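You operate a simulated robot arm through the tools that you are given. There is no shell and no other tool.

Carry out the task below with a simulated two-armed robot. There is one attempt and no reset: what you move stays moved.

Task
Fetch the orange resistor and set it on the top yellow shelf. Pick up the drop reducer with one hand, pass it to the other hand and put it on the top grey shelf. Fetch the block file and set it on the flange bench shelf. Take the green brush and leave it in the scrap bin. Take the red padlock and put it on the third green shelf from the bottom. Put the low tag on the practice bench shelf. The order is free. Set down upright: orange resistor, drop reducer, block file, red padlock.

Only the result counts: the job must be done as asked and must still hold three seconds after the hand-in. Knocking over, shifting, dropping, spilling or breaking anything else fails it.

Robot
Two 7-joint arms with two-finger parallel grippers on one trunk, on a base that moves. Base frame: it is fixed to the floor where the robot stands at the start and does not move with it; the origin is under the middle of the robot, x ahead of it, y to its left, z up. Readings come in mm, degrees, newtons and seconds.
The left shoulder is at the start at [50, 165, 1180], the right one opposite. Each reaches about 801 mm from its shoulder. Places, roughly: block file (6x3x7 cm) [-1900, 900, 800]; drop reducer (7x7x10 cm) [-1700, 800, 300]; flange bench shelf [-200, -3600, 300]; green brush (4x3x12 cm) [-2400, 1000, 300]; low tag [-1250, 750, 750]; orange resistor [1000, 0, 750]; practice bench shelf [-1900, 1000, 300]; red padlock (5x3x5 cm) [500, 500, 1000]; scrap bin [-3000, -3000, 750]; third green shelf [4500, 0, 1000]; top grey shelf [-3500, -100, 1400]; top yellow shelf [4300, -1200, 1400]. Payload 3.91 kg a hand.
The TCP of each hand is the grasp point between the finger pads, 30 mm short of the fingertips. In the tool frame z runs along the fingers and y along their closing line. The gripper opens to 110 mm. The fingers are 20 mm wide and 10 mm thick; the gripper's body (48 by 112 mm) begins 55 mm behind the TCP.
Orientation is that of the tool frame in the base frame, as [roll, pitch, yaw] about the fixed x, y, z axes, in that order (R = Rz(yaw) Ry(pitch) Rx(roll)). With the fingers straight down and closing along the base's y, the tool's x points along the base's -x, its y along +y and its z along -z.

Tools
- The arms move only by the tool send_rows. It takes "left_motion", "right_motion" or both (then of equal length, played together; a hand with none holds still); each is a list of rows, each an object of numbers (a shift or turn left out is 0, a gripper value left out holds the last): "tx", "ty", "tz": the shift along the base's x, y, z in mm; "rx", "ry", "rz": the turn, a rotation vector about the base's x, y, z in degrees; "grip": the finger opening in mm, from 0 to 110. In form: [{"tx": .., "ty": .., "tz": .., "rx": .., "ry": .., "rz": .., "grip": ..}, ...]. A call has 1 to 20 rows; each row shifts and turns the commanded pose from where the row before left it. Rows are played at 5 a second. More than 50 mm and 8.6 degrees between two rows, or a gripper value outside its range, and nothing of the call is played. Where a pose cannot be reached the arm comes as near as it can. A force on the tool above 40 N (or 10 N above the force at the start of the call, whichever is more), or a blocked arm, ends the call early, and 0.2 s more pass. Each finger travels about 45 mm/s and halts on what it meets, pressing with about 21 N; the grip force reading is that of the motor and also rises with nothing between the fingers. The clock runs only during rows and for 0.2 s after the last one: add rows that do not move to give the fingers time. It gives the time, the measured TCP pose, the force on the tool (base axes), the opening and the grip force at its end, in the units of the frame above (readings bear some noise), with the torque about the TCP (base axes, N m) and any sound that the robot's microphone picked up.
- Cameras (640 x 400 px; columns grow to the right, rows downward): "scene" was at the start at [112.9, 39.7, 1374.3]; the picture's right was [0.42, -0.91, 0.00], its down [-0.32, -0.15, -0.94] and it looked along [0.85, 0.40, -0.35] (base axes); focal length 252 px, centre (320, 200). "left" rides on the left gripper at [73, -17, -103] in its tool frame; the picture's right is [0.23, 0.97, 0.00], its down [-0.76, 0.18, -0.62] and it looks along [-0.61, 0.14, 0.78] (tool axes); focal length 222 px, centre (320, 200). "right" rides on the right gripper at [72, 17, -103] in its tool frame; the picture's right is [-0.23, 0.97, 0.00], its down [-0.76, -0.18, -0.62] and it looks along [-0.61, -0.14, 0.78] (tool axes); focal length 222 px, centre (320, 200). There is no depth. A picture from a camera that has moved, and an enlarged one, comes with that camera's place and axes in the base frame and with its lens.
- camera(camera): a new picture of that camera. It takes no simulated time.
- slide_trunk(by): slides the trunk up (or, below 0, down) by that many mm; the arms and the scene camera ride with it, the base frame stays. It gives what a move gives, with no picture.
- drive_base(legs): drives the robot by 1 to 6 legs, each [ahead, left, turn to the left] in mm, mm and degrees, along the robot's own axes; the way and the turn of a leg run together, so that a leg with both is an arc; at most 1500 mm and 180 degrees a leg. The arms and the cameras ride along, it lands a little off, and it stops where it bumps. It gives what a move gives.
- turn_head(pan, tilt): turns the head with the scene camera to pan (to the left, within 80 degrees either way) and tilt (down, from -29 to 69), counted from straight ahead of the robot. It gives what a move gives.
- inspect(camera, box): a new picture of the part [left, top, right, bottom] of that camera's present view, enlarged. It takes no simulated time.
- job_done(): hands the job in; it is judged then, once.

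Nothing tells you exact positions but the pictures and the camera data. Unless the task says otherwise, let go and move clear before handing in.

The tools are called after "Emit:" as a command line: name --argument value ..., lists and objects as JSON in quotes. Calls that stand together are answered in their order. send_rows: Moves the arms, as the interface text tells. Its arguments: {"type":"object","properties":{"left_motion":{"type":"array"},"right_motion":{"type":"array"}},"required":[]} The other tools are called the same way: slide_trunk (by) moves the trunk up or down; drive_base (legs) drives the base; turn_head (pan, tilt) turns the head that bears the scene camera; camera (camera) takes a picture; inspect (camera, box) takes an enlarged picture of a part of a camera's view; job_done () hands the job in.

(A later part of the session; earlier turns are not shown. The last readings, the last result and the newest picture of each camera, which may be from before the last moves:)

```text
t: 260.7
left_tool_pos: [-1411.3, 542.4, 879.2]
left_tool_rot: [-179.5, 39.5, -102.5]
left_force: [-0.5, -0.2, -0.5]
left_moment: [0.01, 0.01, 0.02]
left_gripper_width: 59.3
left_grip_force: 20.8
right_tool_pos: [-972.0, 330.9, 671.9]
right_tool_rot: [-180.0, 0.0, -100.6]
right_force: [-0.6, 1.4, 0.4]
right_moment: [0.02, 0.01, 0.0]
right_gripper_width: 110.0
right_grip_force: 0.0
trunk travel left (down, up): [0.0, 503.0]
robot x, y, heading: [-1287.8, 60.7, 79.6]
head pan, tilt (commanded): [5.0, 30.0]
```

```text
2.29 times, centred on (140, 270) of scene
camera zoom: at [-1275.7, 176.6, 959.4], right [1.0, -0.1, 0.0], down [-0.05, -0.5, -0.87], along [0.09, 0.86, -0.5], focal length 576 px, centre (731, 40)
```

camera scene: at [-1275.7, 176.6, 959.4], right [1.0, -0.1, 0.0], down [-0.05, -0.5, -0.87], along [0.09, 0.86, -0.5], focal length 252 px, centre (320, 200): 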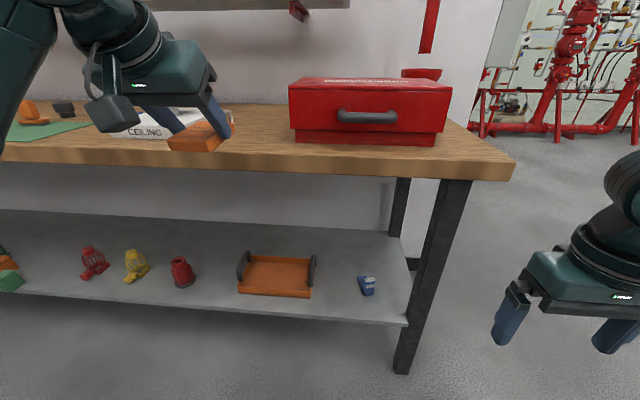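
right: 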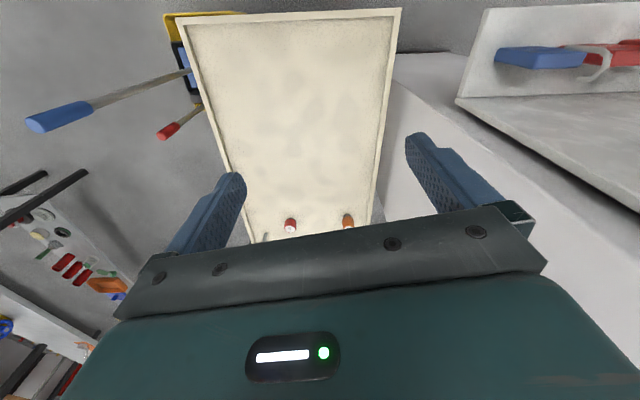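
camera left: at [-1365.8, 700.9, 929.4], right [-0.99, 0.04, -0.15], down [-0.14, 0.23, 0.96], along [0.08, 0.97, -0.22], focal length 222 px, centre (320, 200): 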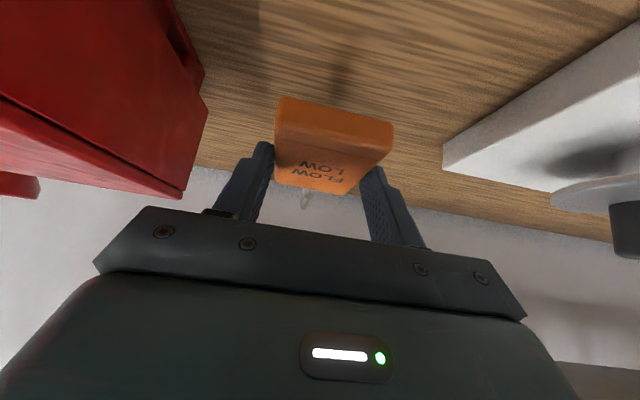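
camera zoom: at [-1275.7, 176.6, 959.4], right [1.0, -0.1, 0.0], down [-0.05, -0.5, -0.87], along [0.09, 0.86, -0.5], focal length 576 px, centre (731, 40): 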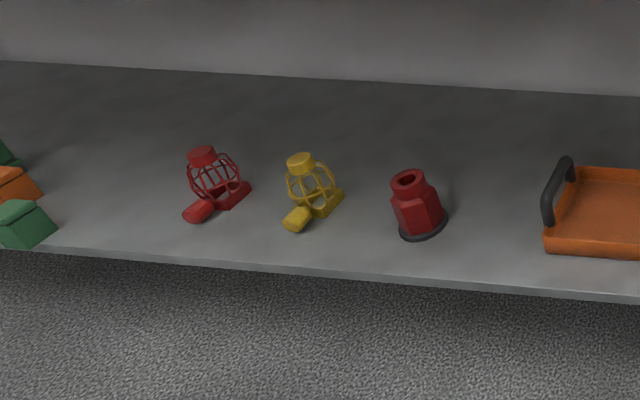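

Shelf z≈250; a ~170 mm gap lies between the orange tray (right end x≈−1252) and the blue item (x≈−1081). I'll back off, shift right, lower the hand in front of the bench and then come in.

Emit:
drive_base --legs '[[-120, -235, 0]]'

Emit:
send_rows --left_motion '[{"tz": -48}, {"tz": -48}, {"tz": -48}, {"tz": -48}, {"tz": -48}, {"tz": -48}, {"tz": -48}, {"tz": -48}, {"tz": -48}, {"tz": -48}, {"tz": -48}, {}]'

Emit:
camera --camera "scene"

Emit:
camera --camera "left"

```text
t: 263.3
left_tool_pos: [-1202.9, 379.6, 878.6]
left_tool_rot: [-179.6, 39.5, -102.3]
left_force: [0.2, -0.9, -1.1]
left_moment: [-0.03, -0.01, 0.04]
left_gripper_width: 59.3
left_grip_force: 21.2
right_tool_pos: [-763.8, 169.8, 672.1]
right_tool_rot: [179.9, 0.0, -100.6]
right_force: [-1.0, 0.2, -0.9]
right_moment: [0.03, 0.02, 0.0]
right_gripper_width: 110.0
right_grip_force: 0.3
trunk travel left (down, up): [0.0, 503.0]
robot x, y, heading: [-1080.8, -102.6, 79.4]
head pan, tilt (commanded): [5.0, 30.0]
```

```text
t: 265.9
left_tool_pos: [-1200.5, 378.5, 349.6]
left_tool_rot: [-179.6, 39.5, -102.4]
left_force: [-0.7, 0.0, -0.6]
left_moment: [0.02, 0.01, 0.0]
left_gripper_width: 59.2
left_grip_force: 20.7
right_tool_pos: [-762.7, 168.9, 672.8]
right_tool_rot: [-180.0, 0.0, -100.5]
right_force: [-0.4, -0.1, 0.3]
right_moment: [-0.02, 0.05, -0.03]
right_gripper_width: 109.7
right_grip_force: 0.2
trunk travel left (down, up): [0.0, 503.0]
robot x, y, heading: [-1081.0, -105.0, 79.3]
head pan, tilt (commanded): [5.0, 30.0]
```

```text
taken
camera scene: at [-1066.5, 14.2, 959.4], right [1.0, -0.1, 0.0], down [-0.05, -0.5, -0.87], along [0.08, 0.86, -0.5], focal length 252 px, centre (320, 200)
```

scene: 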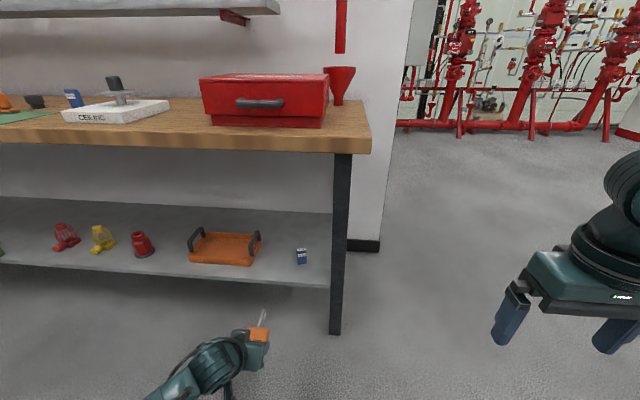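

```text
taken
camera left: at [-1210.0, 256.9, 381.8], right [-0.99, 0.04, -0.15], down [-0.14, 0.23, 0.96], along [0.08, 0.97, -0.22], focal length 222 px, centre (320, 200)
```

left: 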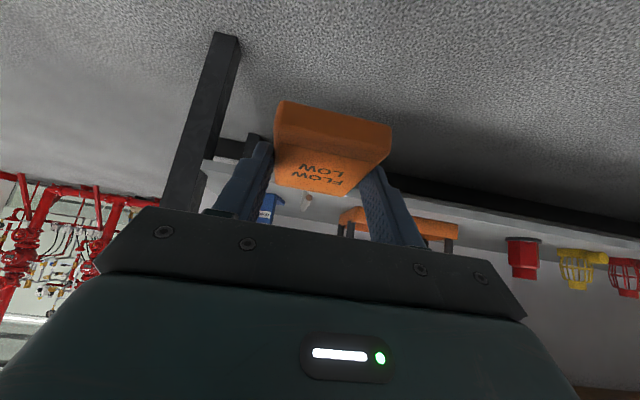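

Hand is low in front of the bench. Zooming again from here to pin the shelf height better.

Emit:
inspect --camera "scene" --box '[100, 200, 340, 300]'

Emit:
inspect --camera "left" --box '[240, 140, 640, 300]'

```text
2.67 times, centred on (220, 250) of scene
camera zoom: at [-1066.5, 14.2, 959.4], right [1.0, -0.1, 0.0], down [-0.05, -0.5, -0.87], along [0.08, 0.86, -0.5], focal length 672 px, centre (587, 67)
```

zoom: 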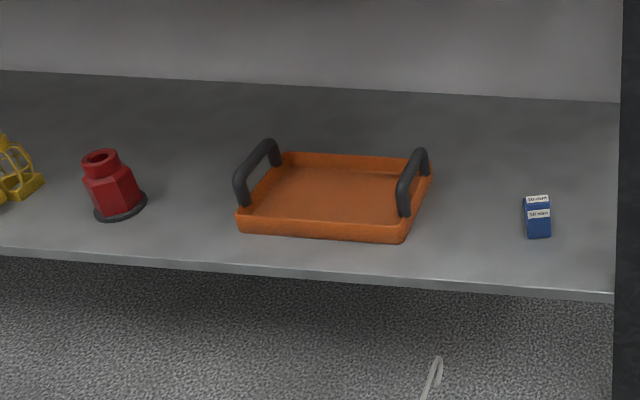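

```text
1.60 times, centred on (440, 220) of left
camera zoom: at [-1210.0, 256.9, 381.8], right [-0.99, 0.04, -0.15], down [-0.14, 0.23, 0.96], along [0.08, 0.97, -0.22], focal length 355 px, centre (128, 168)
```

zoom: 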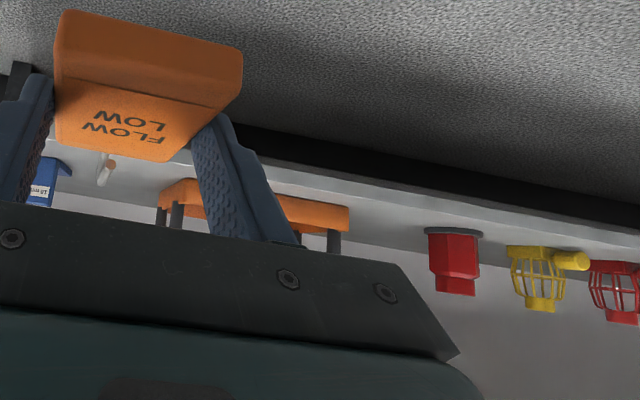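

Shelf height is about z=279 (two independent pairs agree), front edge y≈645 there. I'll drive forward toward the gap, hand at z≈350.

Emit:
drive_base --legs '[[140, 0, 0]]'

Emit:
camera --camera "scene"

Emit:
camera --camera "left"

```text
t: 267.3
left_tool_pos: [-1173.6, 515.9, 349.4]
left_tool_rot: [-179.5, 39.5, -102.5]
left_force: [-0.3, -0.1, -0.7]
left_moment: [-0.02, 0.03, 0.02]
left_gripper_width: 59.2
left_grip_force: 21.0
right_tool_pos: [-736.7, 305.7, 671.4]
right_tool_rot: [-179.9, 0.0, -100.6]
right_force: [-0.2, -0.5, 0.2]
right_moment: [-0.02, -0.02, -0.01]
right_gripper_width: 109.9
right_grip_force: 0.0
trunk travel left (down, up): [0.0, 503.0]
robot x, y, heading: [-1053.4, 28.5, 79.2]
head pan, tilt (commanded): [5.0, 30.0]
```

```text
taken
camera scene: at [-1040.7, 151.5, 959.4], right [1.0, -0.1, 0.0], down [-0.05, -0.5, -0.87], along [0.08, 0.86, -0.5], focal length 252 px, centre (320, 200)
```

scene: 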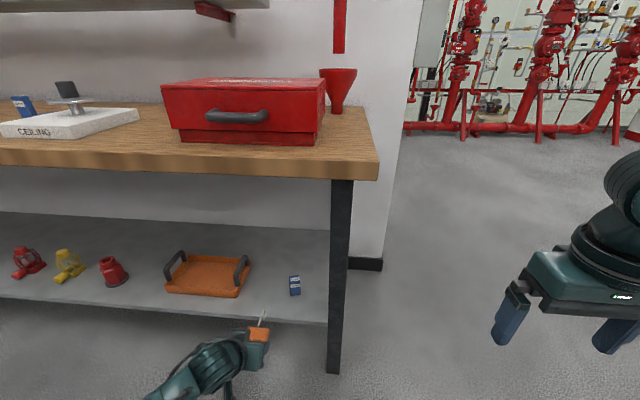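

```text
taken
camera left: at [-1183.9, 394.3, 382.4], right [-0.99, 0.04, -0.15], down [-0.14, 0.23, 0.96], along [0.08, 0.97, -0.22], focal length 222 px, centre (320, 200)
```

left: 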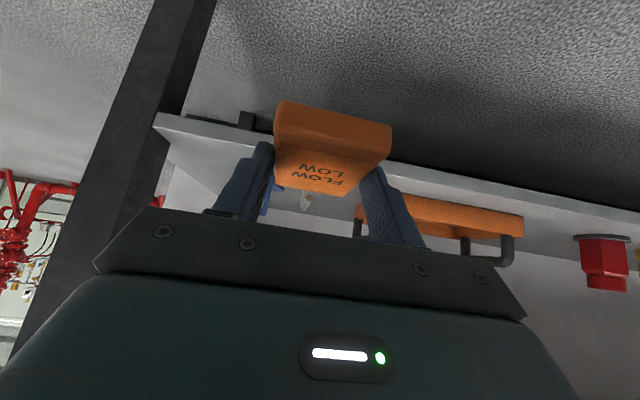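

Consistent with z≈280. Another 100 mm forward.

Emit:
drive_base --legs '[[100, 0, 0]]'

Emit:
camera --camera "left"

Emit:
camera --camera "scene"

```text
t: 268.4
left_tool_pos: [-1155.9, 614.3, 348.5]
left_tool_rot: [-179.5, 39.6, -102.4]
left_force: [-0.1, -0.9, 0.0]
left_moment: [0.01, 0.0, 0.02]
left_gripper_width: 59.2
left_grip_force: 21.0
right_tool_pos: [-719.0, 404.6, 671.3]
right_tool_rot: [180.0, 0.0, -100.7]
right_force: [-0.7, -0.3, -0.2]
right_moment: [-0.02, 0.02, 0.02]
right_gripper_width: 109.9
right_grip_force: 0.1
trunk travel left (down, up): [0.0, 503.0]
robot x, y, heading: [-1034.9, 130.8, 79.1]
head pan, tilt (commanded): [5.0, 30.0]
```

```text
taken
camera left: at [-1165.7, 492.7, 382.4], right [-0.99, 0.04, -0.15], down [-0.14, 0.23, 0.96], along [0.08, 0.97, -0.22], focal length 222 px, centre (320, 200)
```

left: 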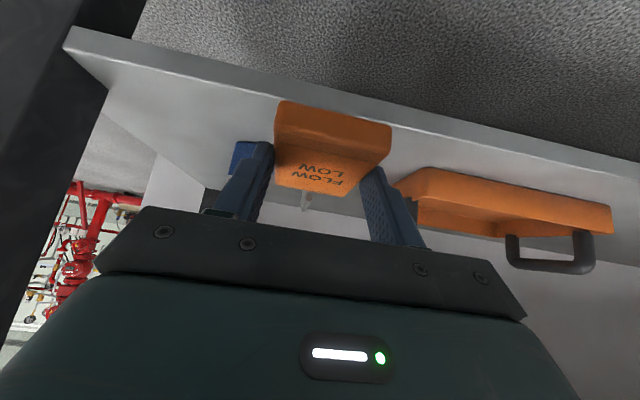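

```text
taken
camera scene: at [-1022.4, 250.0, 959.4], right [1.0, -0.1, 0.0], down [-0.05, -0.5, -0.87], along [0.08, 0.86, -0.5], focal length 252 px, centre (320, 200)
```

scene: 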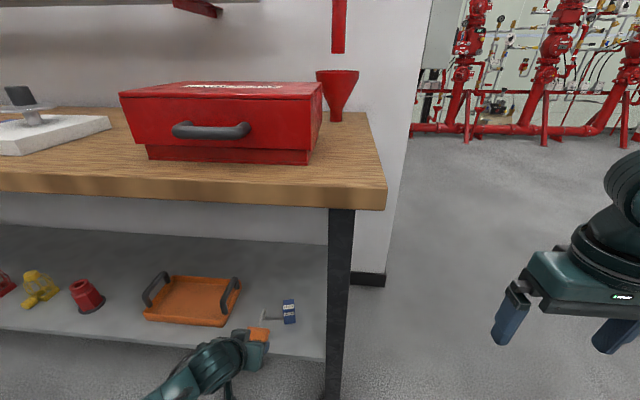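

Clear on both sides. Extending the hand over the shelf gap.

Emit:
send_rows --left_motion '[{"tx": -8, "ty": 30}, {"tx": -4, "ty": 36, "tz": -4}, {"tx": -2, "ty": 36, "tz": -4}, {}]'

Emit:
camera --camera "left"

Emit:
inspect --camera "scene" --box '[120, 240, 360, 400]'

```text
t: 269.4
left_tool_pos: [-1169.8, 715.9, 343.9]
left_tool_rot: [-179.5, 39.6, -102.4]
left_force: [-0.2, 0.5, -1.1]
left_moment: [-0.02, -0.01, 0.0]
left_gripper_width: 58.9
left_grip_force: 20.7
right_tool_pos: [-718.6, 405.4, 672.2]
right_tool_rot: [-180.0, 0.1, -100.6]
right_force: [-1.0, -0.4, 0.0]
right_moment: [0.0, -0.01, 0.0]
right_gripper_width: 110.2
right_grip_force: 0.1
trunk travel left (down, up): [0.0, 503.0]
robot x, y, heading: [-1035.6, 131.6, 79.1]
head pan, tilt (commanded): [5.0, 30.0]
```

```text
taken
camera left: at [-1179.8, 594.6, 377.4], right [-0.99, 0.04, -0.15], down [-0.14, 0.23, 0.96], along [0.08, 0.97, -0.22], focal length 222 px, centre (320, 200)
```

left: 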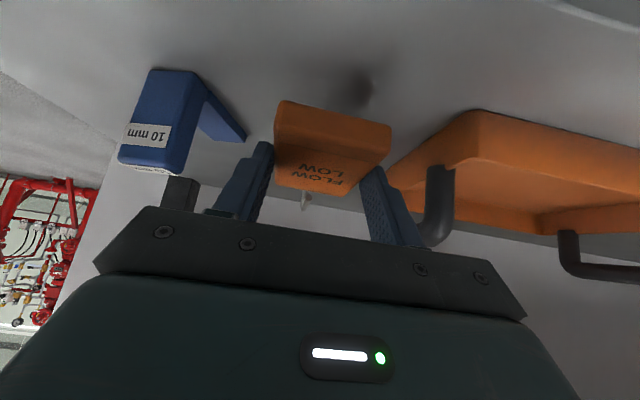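

```text
2.50 times, centred on (240, 320) of scene
camera zoom: at [-1022.4, 250.0, 959.3], right [1.0, -0.1, 0.0], down [-0.05, -0.5, -0.87], along [0.08, 0.86, -0.5], focal length 630 px, centre (520, -100)
```

zoom: 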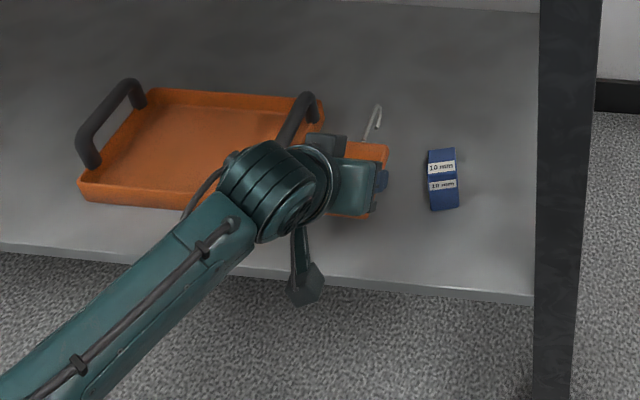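

The tag hovers between the tray handle and the blue item with ~30–45 mm on each side. Nudging 5 mm right and lowering.

Emit:
send_rows --left_motion '[{"tx": 5, "ty": 3, "tz": -10}, {"tz": -10}, {"tz": -6}, {}]'

Emit:
send_rows --left_motion '[{"tz": -2}, {"tz": -2}, {}]'

Emit:
camera --camera "left"

```text
t: 270.4
left_tool_pos: [-1166.0, 718.7, 316.4]
left_tool_rot: [-179.5, 39.4, -102.5]
left_force: [-0.4, 0.1, -0.7]
left_moment: [0.01, -0.01, -0.04]
left_gripper_width: 59.2
left_grip_force: 20.8
right_tool_pos: [-717.8, 404.4, 671.8]
right_tool_rot: [-179.9, 0.0, -100.5]
right_force: [-1.0, -0.2, 1.1]
right_moment: [0.01, 0.01, 0.01]
right_gripper_width: 110.0
right_grip_force: 0.0
trunk travel left (down, up): [0.0, 503.0]
robot x, y, heading: [-1036.7, 127.9, 79.5]
head pan, tilt (commanded): [5.0, 30.0]
```

```text
t: 271.2
left_tool_pos: [-1164.0, 719.3, 315.4]
left_tool_rot: [-179.6, 39.9, -102.4]
left_force: [-2.2, -3.9, 13.8]
left_moment: [-0.13, 0.16, 0.03]
left_gripper_width: 59.3
left_grip_force: 21.4
right_tool_pos: [-718.6, 404.5, 672.9]
right_tool_rot: [-180.0, 0.0, -100.5]
right_force: [0.1, 0.0, -0.2]
right_moment: [0.02, 0.01, 0.02]
right_gripper_width: 110.2
right_grip_force: 0.0
trunk travel left (down, up): [0.0, 503.0]
robot x, y, heading: [-1035.5, 130.2, 79.3]
head pan, tilt (commanded): [5.0, 30.0]
```

```text
taken
camera left: at [-1174.4, 598.1, 346.9], right [-0.99, 0.04, -0.15], down [-0.14, 0.22, 0.97], along [0.08, 0.97, -0.21], focal length 222 px, centre (320, 200)
```

left: 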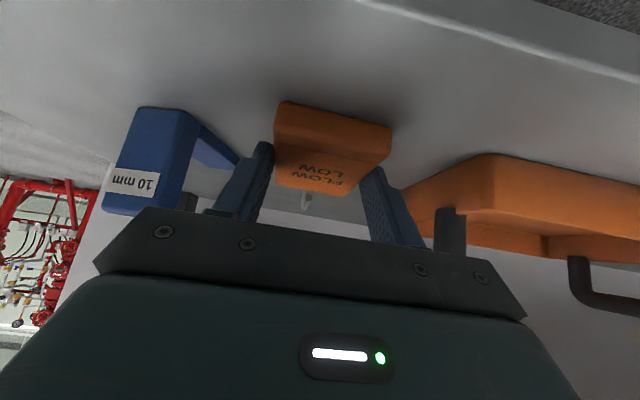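

Contact. Easing up and opening to release the tag.

Emit:
send_rows --left_motion '[{"tz": 1.5}, {"grip": 63}, {"grip": 68}, {"grip": 72}, {}, {}]'

Emit:
send_rows --left_motion '[{"tx": -2.1, "ty": -9.4, "tz": 11.6}, {"tx": -2.7, "ty": -12.4, "tz": 15.4}, {"tx": -2.7, "ty": -12.4, "tz": 15.4}, {"tx": -6, "ty": -30, "tz": 12}, {"tx": -6, "ty": -35, "tz": 5}, {"tx": -6, "ty": -35, "tz": 0}, {}]'

Emit:
camera --camera "left"

Emit:
inspect --camera "scene" --box '[120, 240, 360, 400]'

```text
t: 272.6
left_tool_pos: [-1164.9, 719.3, 313.7]
left_tool_rot: [-179.6, 39.5, -102.4]
left_force: [-0.1, 0.3, 0.0]
left_moment: [0.0, -0.01, 0.01]
left_gripper_width: 72.1
left_grip_force: 0.1
right_tool_pos: [-717.6, 405.6, 671.7]
right_tool_rot: [-179.9, 0.0, -100.6]
right_force: [-0.1, 0.5, -0.2]
right_moment: [0.01, 0.0, 0.01]
right_gripper_width: 109.9
right_grip_force: 0.0
trunk travel left (down, up): [0.0, 503.0]
robot x, y, heading: [-1036.1, 129.8, 79.2]
head pan, tilt (commanded): [5.0, 30.0]
```

```text
t: 274.2
left_tool_pos: [-1190.5, 582.6, 374.1]
left_tool_rot: [-179.6, 39.5, -102.4]
left_force: [-0.6, 0.2, 0.1]
left_moment: [0.02, 0.0, -0.01]
left_gripper_width: 72.1
left_grip_force: 0.1
right_tool_pos: [-719.1, 404.0, 671.9]
right_tool_rot: [-179.9, 0.0, -100.7]
right_force: [0.9, -0.4, -0.4]
right_moment: [0.0, -0.02, -0.05]
right_gripper_width: 109.9
right_grip_force: 0.1
trunk travel left (down, up): [0.0, 503.0]
robot x, y, heading: [-1037.0, 130.6, 79.3]
head pan, tilt (commanded): [5.0, 30.0]
```

```text
taken
camera left: at [-1199.8, 461.5, 406.5], right [-0.99, 0.04, -0.15], down [-0.14, 0.23, 0.96], along [0.08, 0.97, -0.22], focal length 222 px, centre (320, 200)
```

left: 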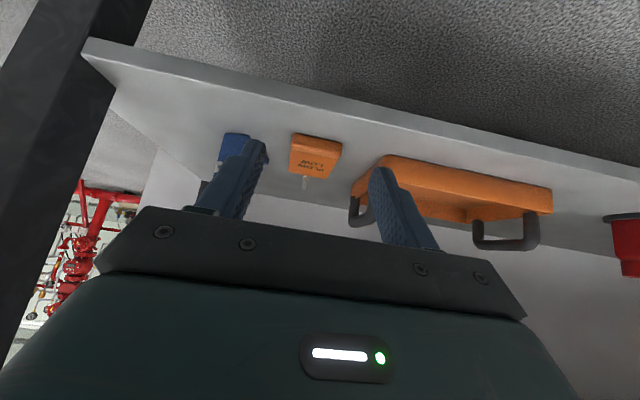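

```text
2.50 times, centred on (240, 320) of scene
camera zoom: at [-1022.3, 250.0, 959.4], right [1.0, -0.1, 0.0], down [-0.05, -0.5, -0.87], along [0.08, 0.86, -0.5], focal length 630 px, centre (520, -100)
```

zoom: 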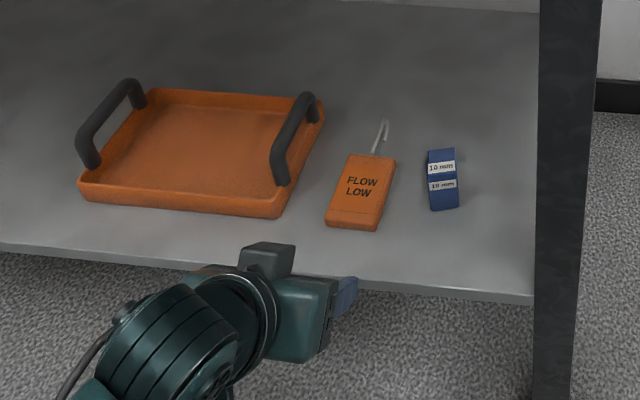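

The tag lies on the practice bench shelf. Next the drop reducer: I'll back off a little and slide left along the bench to stand in front of it.

Emit:
drive_base --legs '[[-90, 0, 0], [0, 470, 0]]'

Emit:
camera --camera "scene"

Emit:
camera --camera "left"

```text
t: 279.6
left_tool_pos: [-1678.3, 578.9, 374.2]
left_tool_rot: [-179.4, 39.5, -102.1]
left_force: [-0.8, 0.6, 0.9]
left_moment: [-0.03, 0.01, 0.03]
left_gripper_width: 72.0
left_grip_force: 0.0
right_tool_pos: [-1205.5, 403.5, 671.8]
right_tool_rot: [180.0, 0.0, -100.2]
right_force: [0.5, -0.1, -0.7]
right_moment: [0.0, -0.01, -0.01]
right_gripper_width: 110.0
right_grip_force: 0.0
trunk travel left (down, up): [0.0, 503.0]
robot x, y, heading: [-1523.4, 129.5, 79.9]
head pan, tilt (commanded): [5.0, 30.0]
```

```text
taken
camera scene: at [-1508.9, 247.4, 959.4], right [1.0, -0.09, 0.0], down [-0.05, -0.5, -0.87], along [0.08, 0.86, -0.5], focal length 252 px, centre (320, 200)
```

scene: 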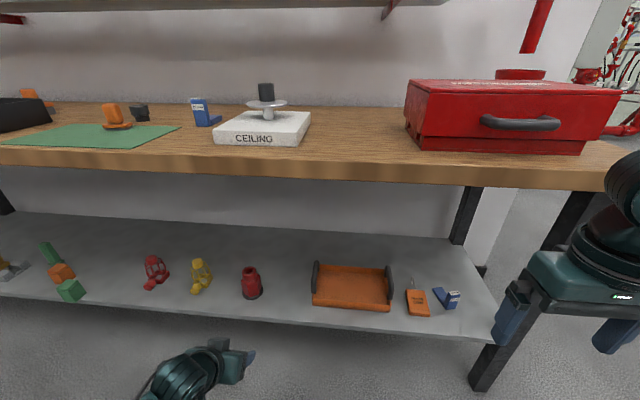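

```text
taken
camera left: at [-1687.5, 458.1, 406.5], right [-0.99, 0.04, -0.15], down [-0.14, 0.23, 0.96], along [0.07, 0.97, -0.22], focal length 222 px, centre (320, 200)
```

left: 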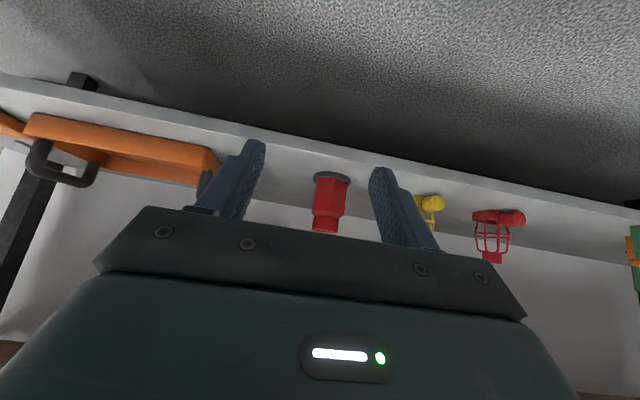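

The reducer is straight ahead of the left hand. Zooming for its shape and exact place.

Emit:
inspect --camera "left" --box '[260, 140, 420, 240]'

Emit:
inspect --camera "scene" --box '[180, 240, 320, 330]'

```text
4.00 times, centred on (340, 190) of left
camera zoom: at [-1687.5, 458.1, 406.5], right [-0.99, 0.04, -0.15], down [-0.14, 0.23, 0.96], along [0.07, 0.97, -0.22], focal length 888 px, centre (240, 240)
```

zoom: 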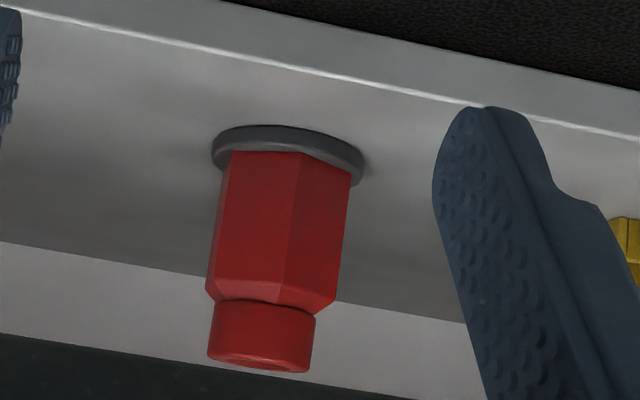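

```text
4.44 times, centred on (250, 285) of scene
camera zoom: at [-1508.9, 247.4, 959.4], right [1.0, -0.09, 0.0], down [-0.05, -0.5, -0.87], along [0.08, 0.86, -0.5], focal length 1120 px, centre (631, -178)
```

zoom: 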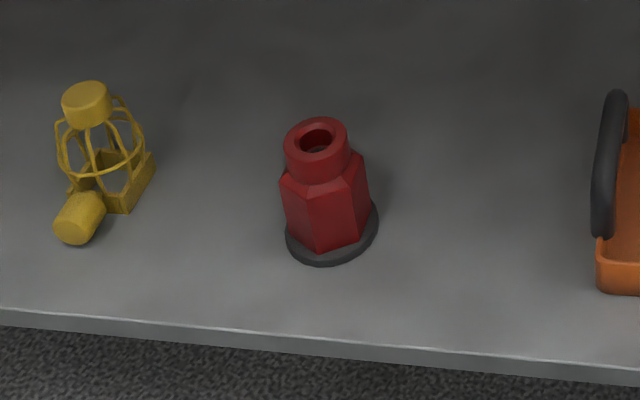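

Reducer: base ring Ø70 centred about (−1678, 832), hex body to z≈352, collar Ø46 to z≈380. I'll close in by 90 mm, flatten the left hand's tilt to 25° and stage in front of it.

Emit:
drive_base --legs '[[90, 0, 0]]'

Emit:
send_rows --left_motion '[{"tx": -8, "rx": 8.31, "ry": -1.78, "grip": 84}, {"tx": -8, "rx": 8.31, "ry": -1.78}, {"tx": -8, "rx": 8.31, "ry": -1.78}, {}]'

Emit:
camera --camera "left"

Emit:
camera --camera "scene"

```text
t: 280.7
left_tool_pos: [-1662.4, 668.0, 374.3]
left_tool_rot: [-179.6, 39.5, -102.1]
left_force: [0.0, 0.1, 0.1]
left_moment: [-0.04, -0.01, 0.01]
left_gripper_width: 72.2
left_grip_force: 0.2
right_tool_pos: [-1189.3, 490.7, 671.6]
right_tool_rot: [-179.9, 0.0, -100.3]
right_force: [1.0, -0.5, 0.6]
right_moment: [0.0, 0.01, 0.02]
right_gripper_width: 110.0
right_grip_force: 0.1
trunk travel left (down, up): [0.0, 503.0]
robot x, y, heading: [-1502.7, 212.4, 79.7]
head pan, tilt (commanded): [5.0, 30.0]
```

```text
t: 281.7
left_tool_pos: [-1691.1, 672.4, 380.2]
left_tool_rot: [178.2, 65.7, -104.3]
left_force: [0.6, 0.7, 0.2]
left_moment: [0.0, 0.0, 0.0]
left_gripper_width: 83.9
left_grip_force: 0.0
right_tool_pos: [-1188.7, 492.0, 672.7]
right_tool_rot: [179.9, 0.0, -100.3]
right_force: [0.5, 0.5, 0.1]
right_moment: [-0.01, -0.01, 0.0]
right_gripper_width: 110.1
right_grip_force: 0.1
trunk travel left (down, up): [0.0, 503.0]
robot x, y, heading: [-1506.4, 215.8, 79.5]
head pan, tilt (commanded): [5.0, 30.0]
```

```text
taken
camera left: at [-1700.9, 548.0, 356.2], right [-0.97, 0.12, -0.19], down [-0.22, -0.21, 0.95], along [0.07, 0.97, 0.23], focal length 222 px, centre (320, 200)
```

left: 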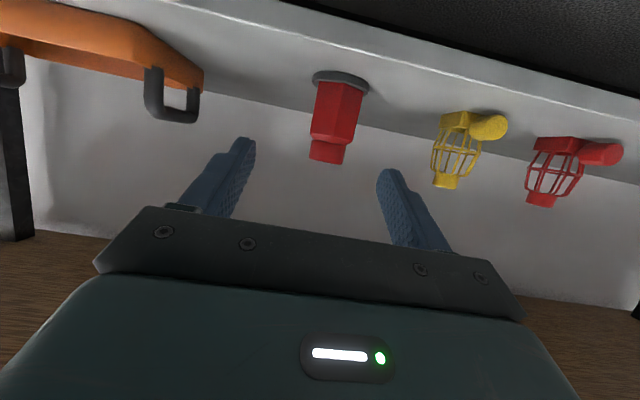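

```text
taken
camera scene: at [-1491.5, 335.1, 960.7], right [1.0, -0.09, 0.0], down [-0.05, -0.5, -0.87], along [0.08, 0.86, -0.5], focal length 252 px, centre (320, 200)
```

scene: 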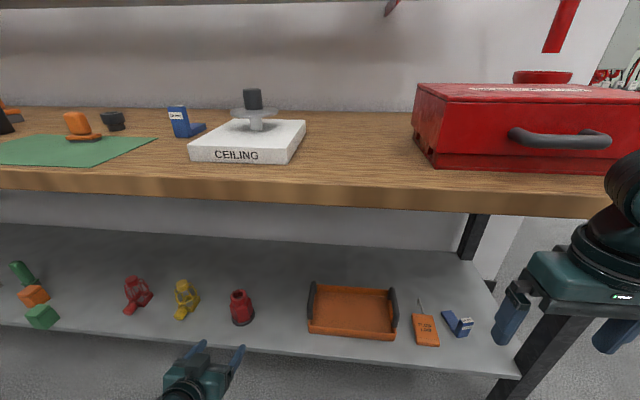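

Tilt is now ~24°. Moving onto the approach line.

Emit:
send_rows --left_motion '[{"tx": -5.5, "ty": 19, "tz": -5}, {"tx": -5.5, "ty": 19, "tz": -5}, {}, {}]'

Emit:
camera --camera "left"

Emit:
inspect --camera "scene" --box '[120, 260, 320, 400]'

```text
t: 282.7
left_tool_pos: [-1696.4, 705.3, 362.1]
left_tool_rot: [-179.3, 64.9, -101.9]
left_force: [0.1, 0.1, -0.4]
left_moment: [0.03, 0.01, 0.04]
left_gripper_width: 84.0
left_grip_force: 0.2
right_tool_pos: [-1190.1, 491.6, 671.3]
right_tool_rot: [-180.0, 0.0, -100.2]
right_force: [0.4, -0.1, -0.3]
right_moment: [0.01, 0.03, -0.02]
right_gripper_width: 109.7
right_grip_force: 0.2
trunk travel left (down, up): [0.0, 503.0]
robot x, y, heading: [-1504.0, 215.3, 79.8]
head pan, tilt (commanded): [5.0, 30.0]
```

```text
taken
camera left: at [-1706.1, 580.8, 338.9], right [-0.97, 0.12, -0.21], down [-0.23, -0.2, 0.95], along [0.07, 0.97, 0.22], focal length 222 px, centre (320, 200)
```

left: 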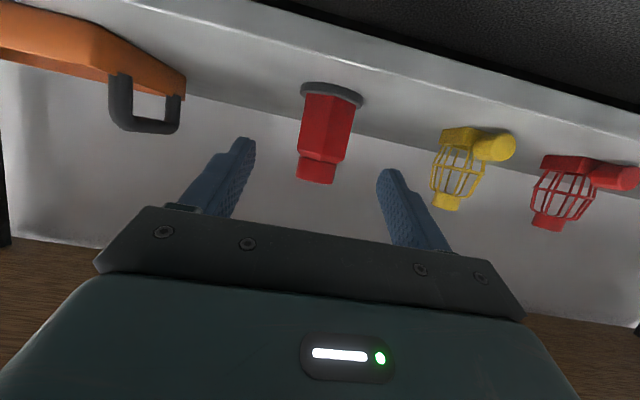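

```text
2.86 times, centred on (220, 330) of scene
camera zoom: at [-1493.1, 334.8, 958.8], right [1.0, -0.09, 0.0], down [-0.05, -0.5, -0.87], along [0.08, 0.86, -0.5], focal length 720 px, centre (606, -171)
```

zoom: 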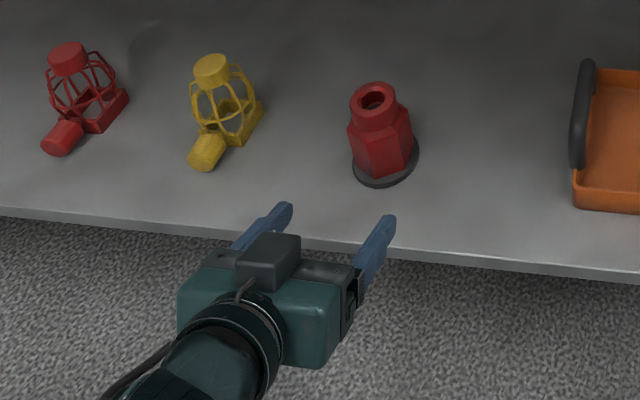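

Line is ~8 mm off sideways and 12 mm low; correcting and advancing most of the way.

Emit:
send_rows --left_motion '[{"tx": -8, "ty": 1.6, "tz": 12}, {"tx": 5.4, "ty": 23.8, "tz": -11.4}, {"tx": 5.4, "ty": 23.8, "tz": -11.4}, {"tx": 5.4, "ty": 23.8, "tz": -11.4}, {}, {}]'

Emit:
camera --camera "left"

Emit:
inspect --camera "scene" --box '[160, 250, 320, 370]'

```text
t: 284.1
left_tool_pos: [-1691.4, 779.5, 340.4]
left_tool_rot: [-179.7, 64.9, -102.1]
left_force: [-0.2, -0.7, -0.2]
left_moment: [0.0, -0.01, 0.0]
left_gripper_width: 84.1
left_grip_force: 0.0
right_tool_pos: [-1189.7, 492.2, 671.1]
right_tool_rot: [-179.9, -0.1, -100.1]
right_force: [0.1, -0.1, 0.1]
right_moment: [0.02, -0.04, 0.0]
right_gripper_width: 110.0
right_grip_force: 0.0
trunk travel left (down, up): [0.0, 503.0]
robot x, y, heading: [-1506.6, 215.3, 79.6]
head pan, tilt (commanded): [5.0, 30.0]
```

```text
taken
camera left: at [-1700.2, 654.7, 317.4], right [-0.97, 0.12, -0.21], down [-0.23, -0.2, 0.95], along [0.07, 0.97, 0.22], focal length 222 px, centre (320, 200)
```

left: 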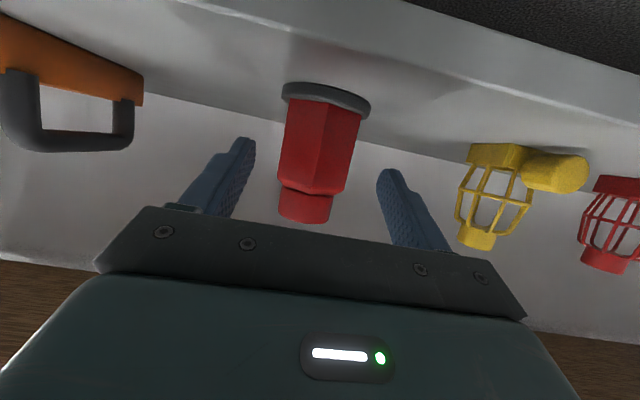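

```text
3.33 times, centred on (240, 310) of scene
camera zoom: at [-1493.1, 334.8, 959.4], right [1.0, -0.09, 0.0], down [-0.05, -0.5, -0.87], along [0.08, 0.86, -0.5], focal length 840 px, centre (587, -167)
```

zoom: 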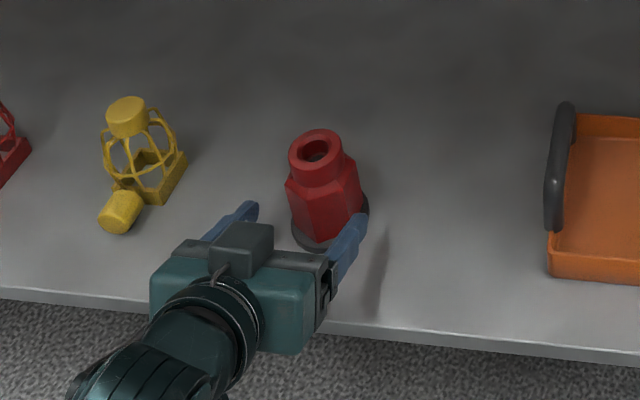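

Centred now. Final advance and close on the hex flats.

Emit:
send_rows --left_motion '[{"tx": 5, "ty": 23, "tz": -11}, {"tx": 5, "ty": 23, "tz": -11}, {}, {}]'

Emit:
camera --camera "left"

Emit:
inspect --camera "scene" --box '[160, 250, 320, 370]'

```text
t: 285.1
left_tool_pos: [-1685.3, 825.4, 318.1]
left_tool_rot: [179.5, 65.0, -103.0]
left_force: [-0.5, 0.0, 0.3]
left_moment: [0.05, -0.01, 0.02]
left_gripper_width: 83.9
left_grip_force: 0.0
right_tool_pos: [-1189.9, 491.1, 673.0]
right_tool_rot: [-180.0, 0.1, -100.2]
right_force: [0.2, -0.8, 0.3]
right_moment: [-0.02, -0.02, 0.01]
right_gripper_width: 109.8
right_grip_force: 0.0
trunk travel left (down, up): [0.0, 503.0]
robot x, y, heading: [-1507.7, 216.7, 79.8]
head pan, tilt (commanded): [5.0, 30.0]
```

```text
taken
camera left: at [-1694.1, 701.1, 295.4], right [-0.97, 0.12, -0.2], down [-0.22, -0.2, 0.95], along [0.07, 0.97, 0.22], focal length 222 px, centre (320, 200)
```

left: 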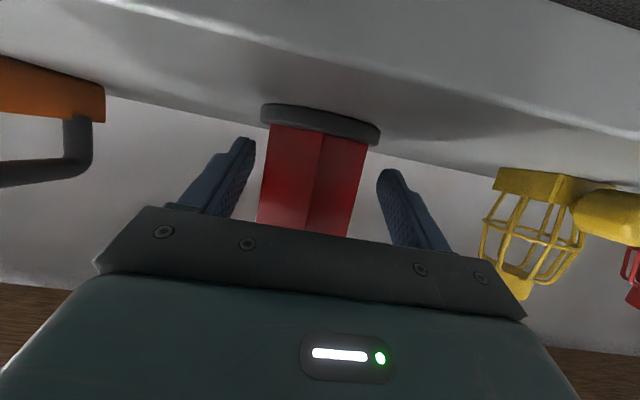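

```text
3.33 times, centred on (240, 310) of scene
camera zoom: at [-1493.3, 334.5, 959.6], right [1.0, -0.09, 0.0], down [-0.05, -0.5, -0.87], along [0.08, 0.86, -0.5], focal length 840 px, centre (587, -167)
```

zoom: 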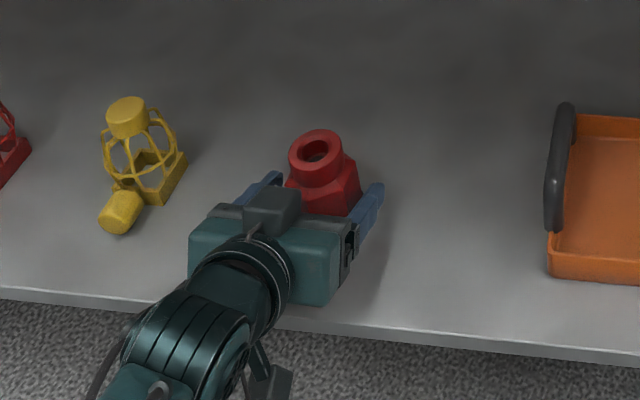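

Fingers straddle the hex body above the ring. Closing.

Emit:
send_rows --left_motion '[{"grip": 72}, {"grip": 62}, {"grip": 52}, {"grip": 42}, {"grip": 36}, {}, {}]'

Emit:
camera --camera "left"

```text
t: 286.7
left_tool_pos: [-1684.6, 826.6, 319.4]
left_tool_rot: [179.4, 65.1, -102.9]
left_force: [2.6, -3.1, 2.3]
left_moment: [-0.14, -0.34, -0.08]
left_gripper_width: 59.6
left_grip_force: 20.7
right_tool_pos: [-1190.3, 490.9, 671.3]
right_tool_rot: [-180.0, -0.1, -100.1]
right_force: [0.7, -0.8, 0.5]
right_moment: [0.01, 0.01, 0.01]
right_gripper_width: 110.1
right_grip_force: 0.1
trunk travel left (down, up): [0.0, 503.0]
robot x, y, heading: [-1506.1, 214.4, 79.9]
head pan, tilt (commanded): [5.0, 30.0]
```

```text
taken
camera left: at [-1693.8, 701.6, 295.8], right [-0.97, 0.12, -0.2], down [-0.22, -0.2, 0.95], along [0.07, 0.97, 0.22], focal length 222 px, centre (320, 200)
```

left: 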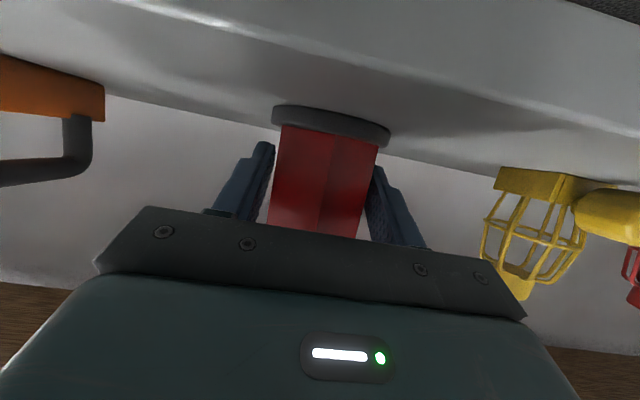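

Gripped at 60 mm. Lifting straight up a little.

Emit:
send_rows --left_motion '[{"tz": 8}, {"tz": 12}, {"tz": 15}, {}]'

Emit:
camera --camera "left"

Emit:
inspect --camera "scene" --box '[160, 230, 320, 350]'

```text
t: 287.7
left_tool_pos: [-1679.3, 824.0, 351.4]
left_tool_rot: [-179.4, 64.9, -102.0]
left_force: [-1.3, 0.3, -5.8]
left_moment: [0.0, 0.14, 0.05]
left_gripper_width: 59.7
left_grip_force: 21.1
right_tool_pos: [-1189.8, 491.3, 671.7]
right_tool_rot: [-180.0, 0.1, -100.2]
right_force: [0.7, -0.2, -0.7]
right_moment: [0.01, -0.01, -0.02]
right_gripper_width: 109.8
right_grip_force: 0.0
trunk travel left (down, up): [0.0, 503.0]
robot x, y, heading: [-1505.6, 215.6, 79.5]
head pan, tilt (commanded): [5.0, 30.0]
```

```text
taken
camera left: at [-1689.1, 699.2, 329.5], right [-0.97, 0.12, -0.21], down [-0.23, -0.19, 0.95], along [0.07, 0.97, 0.22], focal length 222 px, centre (320, 200)
```

left: 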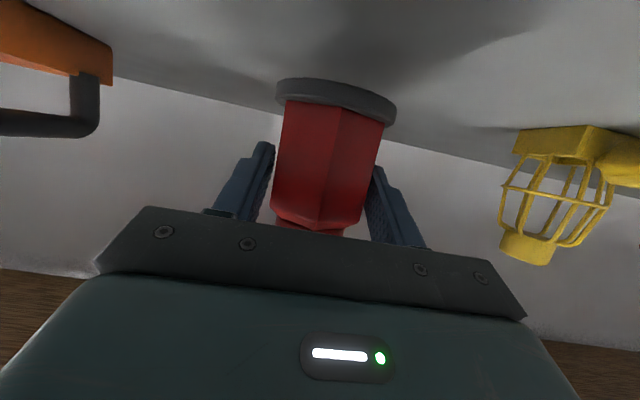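

```text
3.33 times, centred on (240, 290) of scene
camera zoom: at [-1493.2, 335.2, 959.0], right [1.0, -0.09, 0.0], down [-0.05, -0.5, -0.87], along [0.08, 0.86, -0.5], focal length 840 px, centre (587, -100)
```

zoom: 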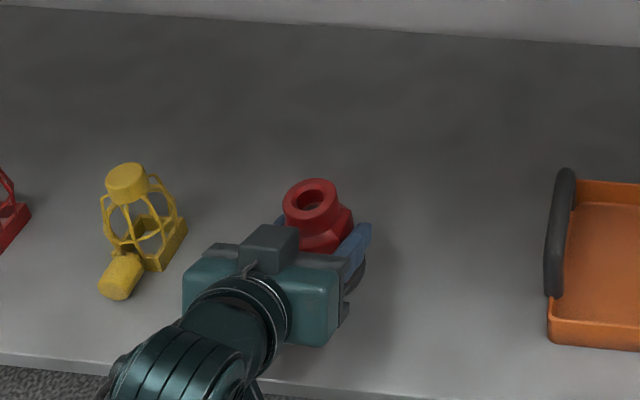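

The reducer seems to have slid down a little in the grip while lifting. I'll wait a moment and check whether it still creeps.

Emit:
send_rows --left_motion '[{"grip": 30}, {}, {}, {}, {}]'

Emit:
camera --camera "left"

Emit:
inspect --camera "left" --box '[200, 60, 440, 240]'

```text
t: 288.9
left_tool_pos: [-1680.7, 823.8, 353.1]
left_tool_rot: [-179.5, 65.0, -102.1]
left_force: [0.0, 0.4, -6.2]
left_moment: [-0.09, 0.0, -0.01]
left_gripper_width: 59.6
left_grip_force: 21.2
right_tool_pos: [-1189.9, 492.6, 671.8]
right_tool_rot: [180.0, 0.1, -100.2]
right_force: [0.3, -0.6, 0.5]
right_moment: [0.0, 0.01, 0.03]
right_gripper_width: 110.1
right_grip_force: 0.1
trunk travel left (down, up): [0.0, 503.0]
robot x, y, heading: [-1506.3, 213.3, 79.6]
head pan, tilt (commanded): [5.0, 30.0]
```

```text
taken
camera left: at [-1689.6, 700.0, 330.2], right [-0.97, 0.12, -0.21], down [-0.23, -0.2, 0.95], along [0.07, 0.97, 0.22], focal length 222 px, centre (320, 200)
```

left: 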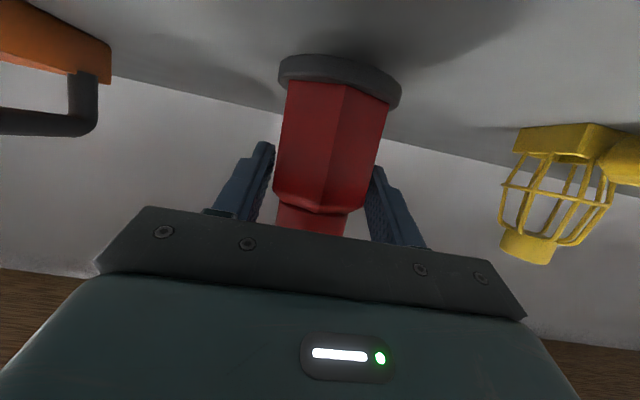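

```text
2.22 times, centred on (320, 150) of left
camera zoom: at [-1689.6, 700.0, 330.2], right [-0.97, 0.12, -0.21], down [-0.23, -0.2, 0.95], along [0.07, 0.97, 0.22], focal length 494 px, centre (320, 311)
```

zoom: 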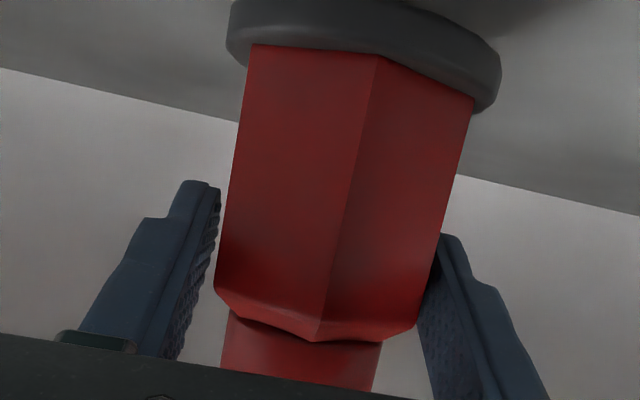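

It is slowly sliding down. I'll lower the hand so the reducer comes back to rest on the shelf, then regrip better.

Emit:
send_rows --left_motion '[{"tz": -6}, {"tz": -5}, {}]'

Emit:
camera --camera "left"

Emit:
inspect --camera "scene" --box '[160, 230, 320, 350]'

```text
t: 289.7
left_tool_pos: [-1681.3, 824.9, 342.6]
left_tool_rot: [-179.8, 64.8, -102.2]
left_force: [-0.4, 0.6, -5.0]
left_moment: [-0.06, 0.01, 0.0]
left_gripper_width: 59.5
left_grip_force: 21.6
right_tool_pos: [-1190.5, 491.6, 670.4]
right_tool_rot: [180.0, 0.0, -100.3]
right_force: [-0.4, -0.5, 0.4]
right_moment: [0.0, 0.0, -0.01]
right_gripper_width: 110.0
right_grip_force: 0.1
trunk travel left (down, up): [0.0, 503.0]
robot x, y, heading: [-1503.9, 214.8, 79.6]
head pan, tilt (commanded): [5.0, 30.0]
```

```text
taken
camera left: at [-1690.3, 700.0, 319.8], right [-0.97, 0.12, -0.21], down [-0.23, -0.2, 0.95], along [0.07, 0.97, 0.22], focal length 222 px, centre (320, 200)
```

left: 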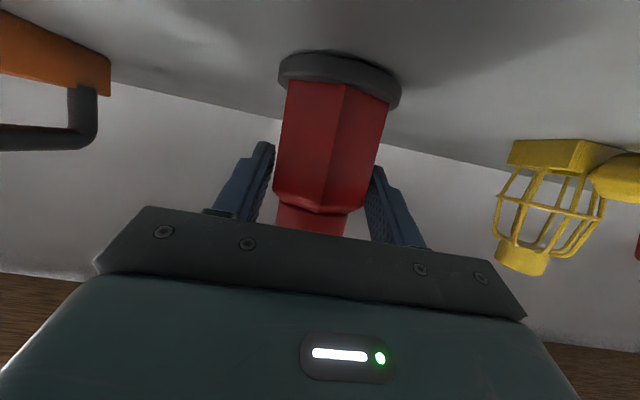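

```text
3.33 times, centred on (240, 290) of scene
camera zoom: at [-1493.4, 335.2, 959.3], right [1.0, -0.09, 0.0], down [-0.05, -0.5, -0.87], along [0.08, 0.86, -0.5], focal length 840 px, centre (587, -100)
```

zoom: 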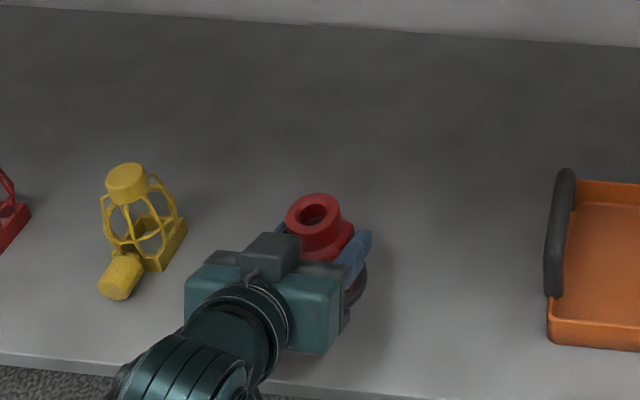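

It has stopped sliding now, about 4 mm above the shelf. I'll set it down, open, and regrip lower now that the hex flats have aligned to the fingers.

Emit:
send_rows --left_motion '[{"tz": -2}, {"tz": -2}, {}]'

Emit:
send_rows --left_motion '[{"tz": -1.5}, {}]'

```text
t: 290.5
left_tool_pos: [-1681.6, 825.4, 340.4]
left_tool_rot: [179.9, 65.1, -102.7]
left_force: [0.4, -2.8, 1.5]
left_moment: [0.05, -0.21, -0.1]
left_gripper_width: 59.3
left_grip_force: 21.0
right_tool_pos: [-1189.9, 491.6, 673.0]
right_tool_rot: [-179.9, 0.1, -100.2]
right_force: [-0.6, -0.8, 0.3]
right_moment: [0.01, -0.02, -0.02]
right_gripper_width: 110.0
right_grip_force: 0.0
trunk travel left (down, up): [0.0, 503.0]
robot x, y, heading: [-1510.1, 218.4, 80.0]
head pan, tilt (commanded): [5.0, 30.0]
```

```text
t: 291.1
left_tool_pos: [-1681.8, 825.1, 340.6]
left_tool_rot: [179.7, 65.2, -102.8]
left_force: [4.5, -4.0, 8.9]
left_moment: [0.22, -0.58, -0.21]
left_gripper_width: 59.6
left_grip_force: 21.4
right_tool_pos: [-1190.4, 490.3, 672.8]
right_tool_rot: [-179.9, 0.1, -100.3]
right_force: [0.3, 0.9, 0.4]
right_moment: [0.01, -0.01, -0.05]
right_gripper_width: 110.1
right_grip_force: 0.0
trunk travel left (down, up): [0.0, 503.0]
robot x, y, heading: [-1506.4, 215.6, 79.6]
head pan, tilt (commanded): [5.0, 30.0]
```

It is back on the shelf. Opening.

Emit:
send_rows --left_motion '[{"tz": 1}, {"grip": 64}, {"grip": 70}, {"grip": 78}, {"grip": 84}, {}]'

Emit:
inspect --camera "left" --box '[200, 60, 440, 240]'

Emit:
inspect --camera "scene" --box '[160, 230, 320, 350]'

```text
t: 292.5
left_tool_pos: [-1683.0, 825.9, 340.0]
left_tool_rot: [179.5, 64.9, -103.0]
left_force: [-0.5, 0.3, 0.2]
left_moment: [-0.02, 0.04, 0.02]
left_gripper_width: 84.1
left_grip_force: 0.0
right_tool_pos: [-1190.4, 491.9, 672.7]
right_tool_rot: [-180.0, 0.0, -100.1]
right_force: [-1.1, -0.3, -1.2]
right_moment: [0.03, 0.02, 0.0]
right_gripper_width: 110.4
right_grip_force: 0.0
trunk travel left (down, up): [0.0, 503.0]
robot x, y, heading: [-1505.4, 213.4, 79.7]
head pan, tilt (commanded): [5.0, 30.0]
```

```text
2.22 times, centred on (320, 150) of left
camera zoom: at [-1693.1, 701.6, 317.4], right [-0.97, 0.12, -0.2], down [-0.22, -0.2, 0.95], along [0.07, 0.97, 0.22], focal length 494 px, centre (320, 311)
```

zoom: 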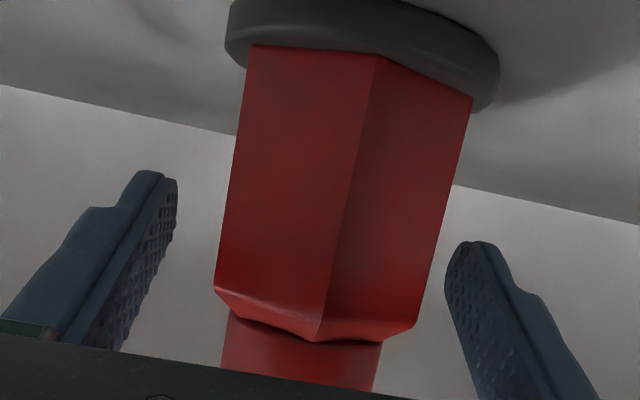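

```text
3.33 times, centred on (240, 290) of scene
camera zoom: at [-1493.1, 335.0, 959.4], right [1.0, -0.09, 0.0], down [-0.05, -0.5, -0.87], along [0.08, 0.86, -0.5], focal length 840 px, centre (587, -100)
```

zoom: 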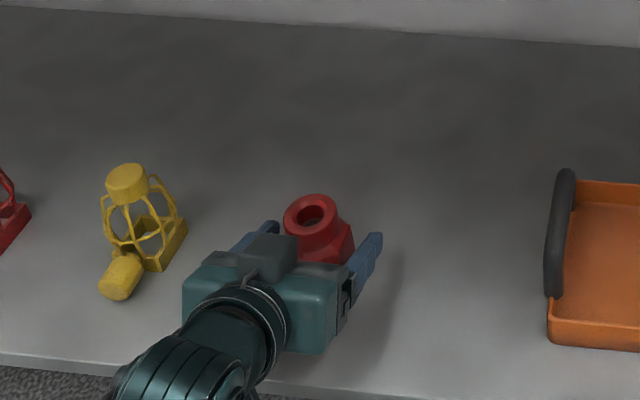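

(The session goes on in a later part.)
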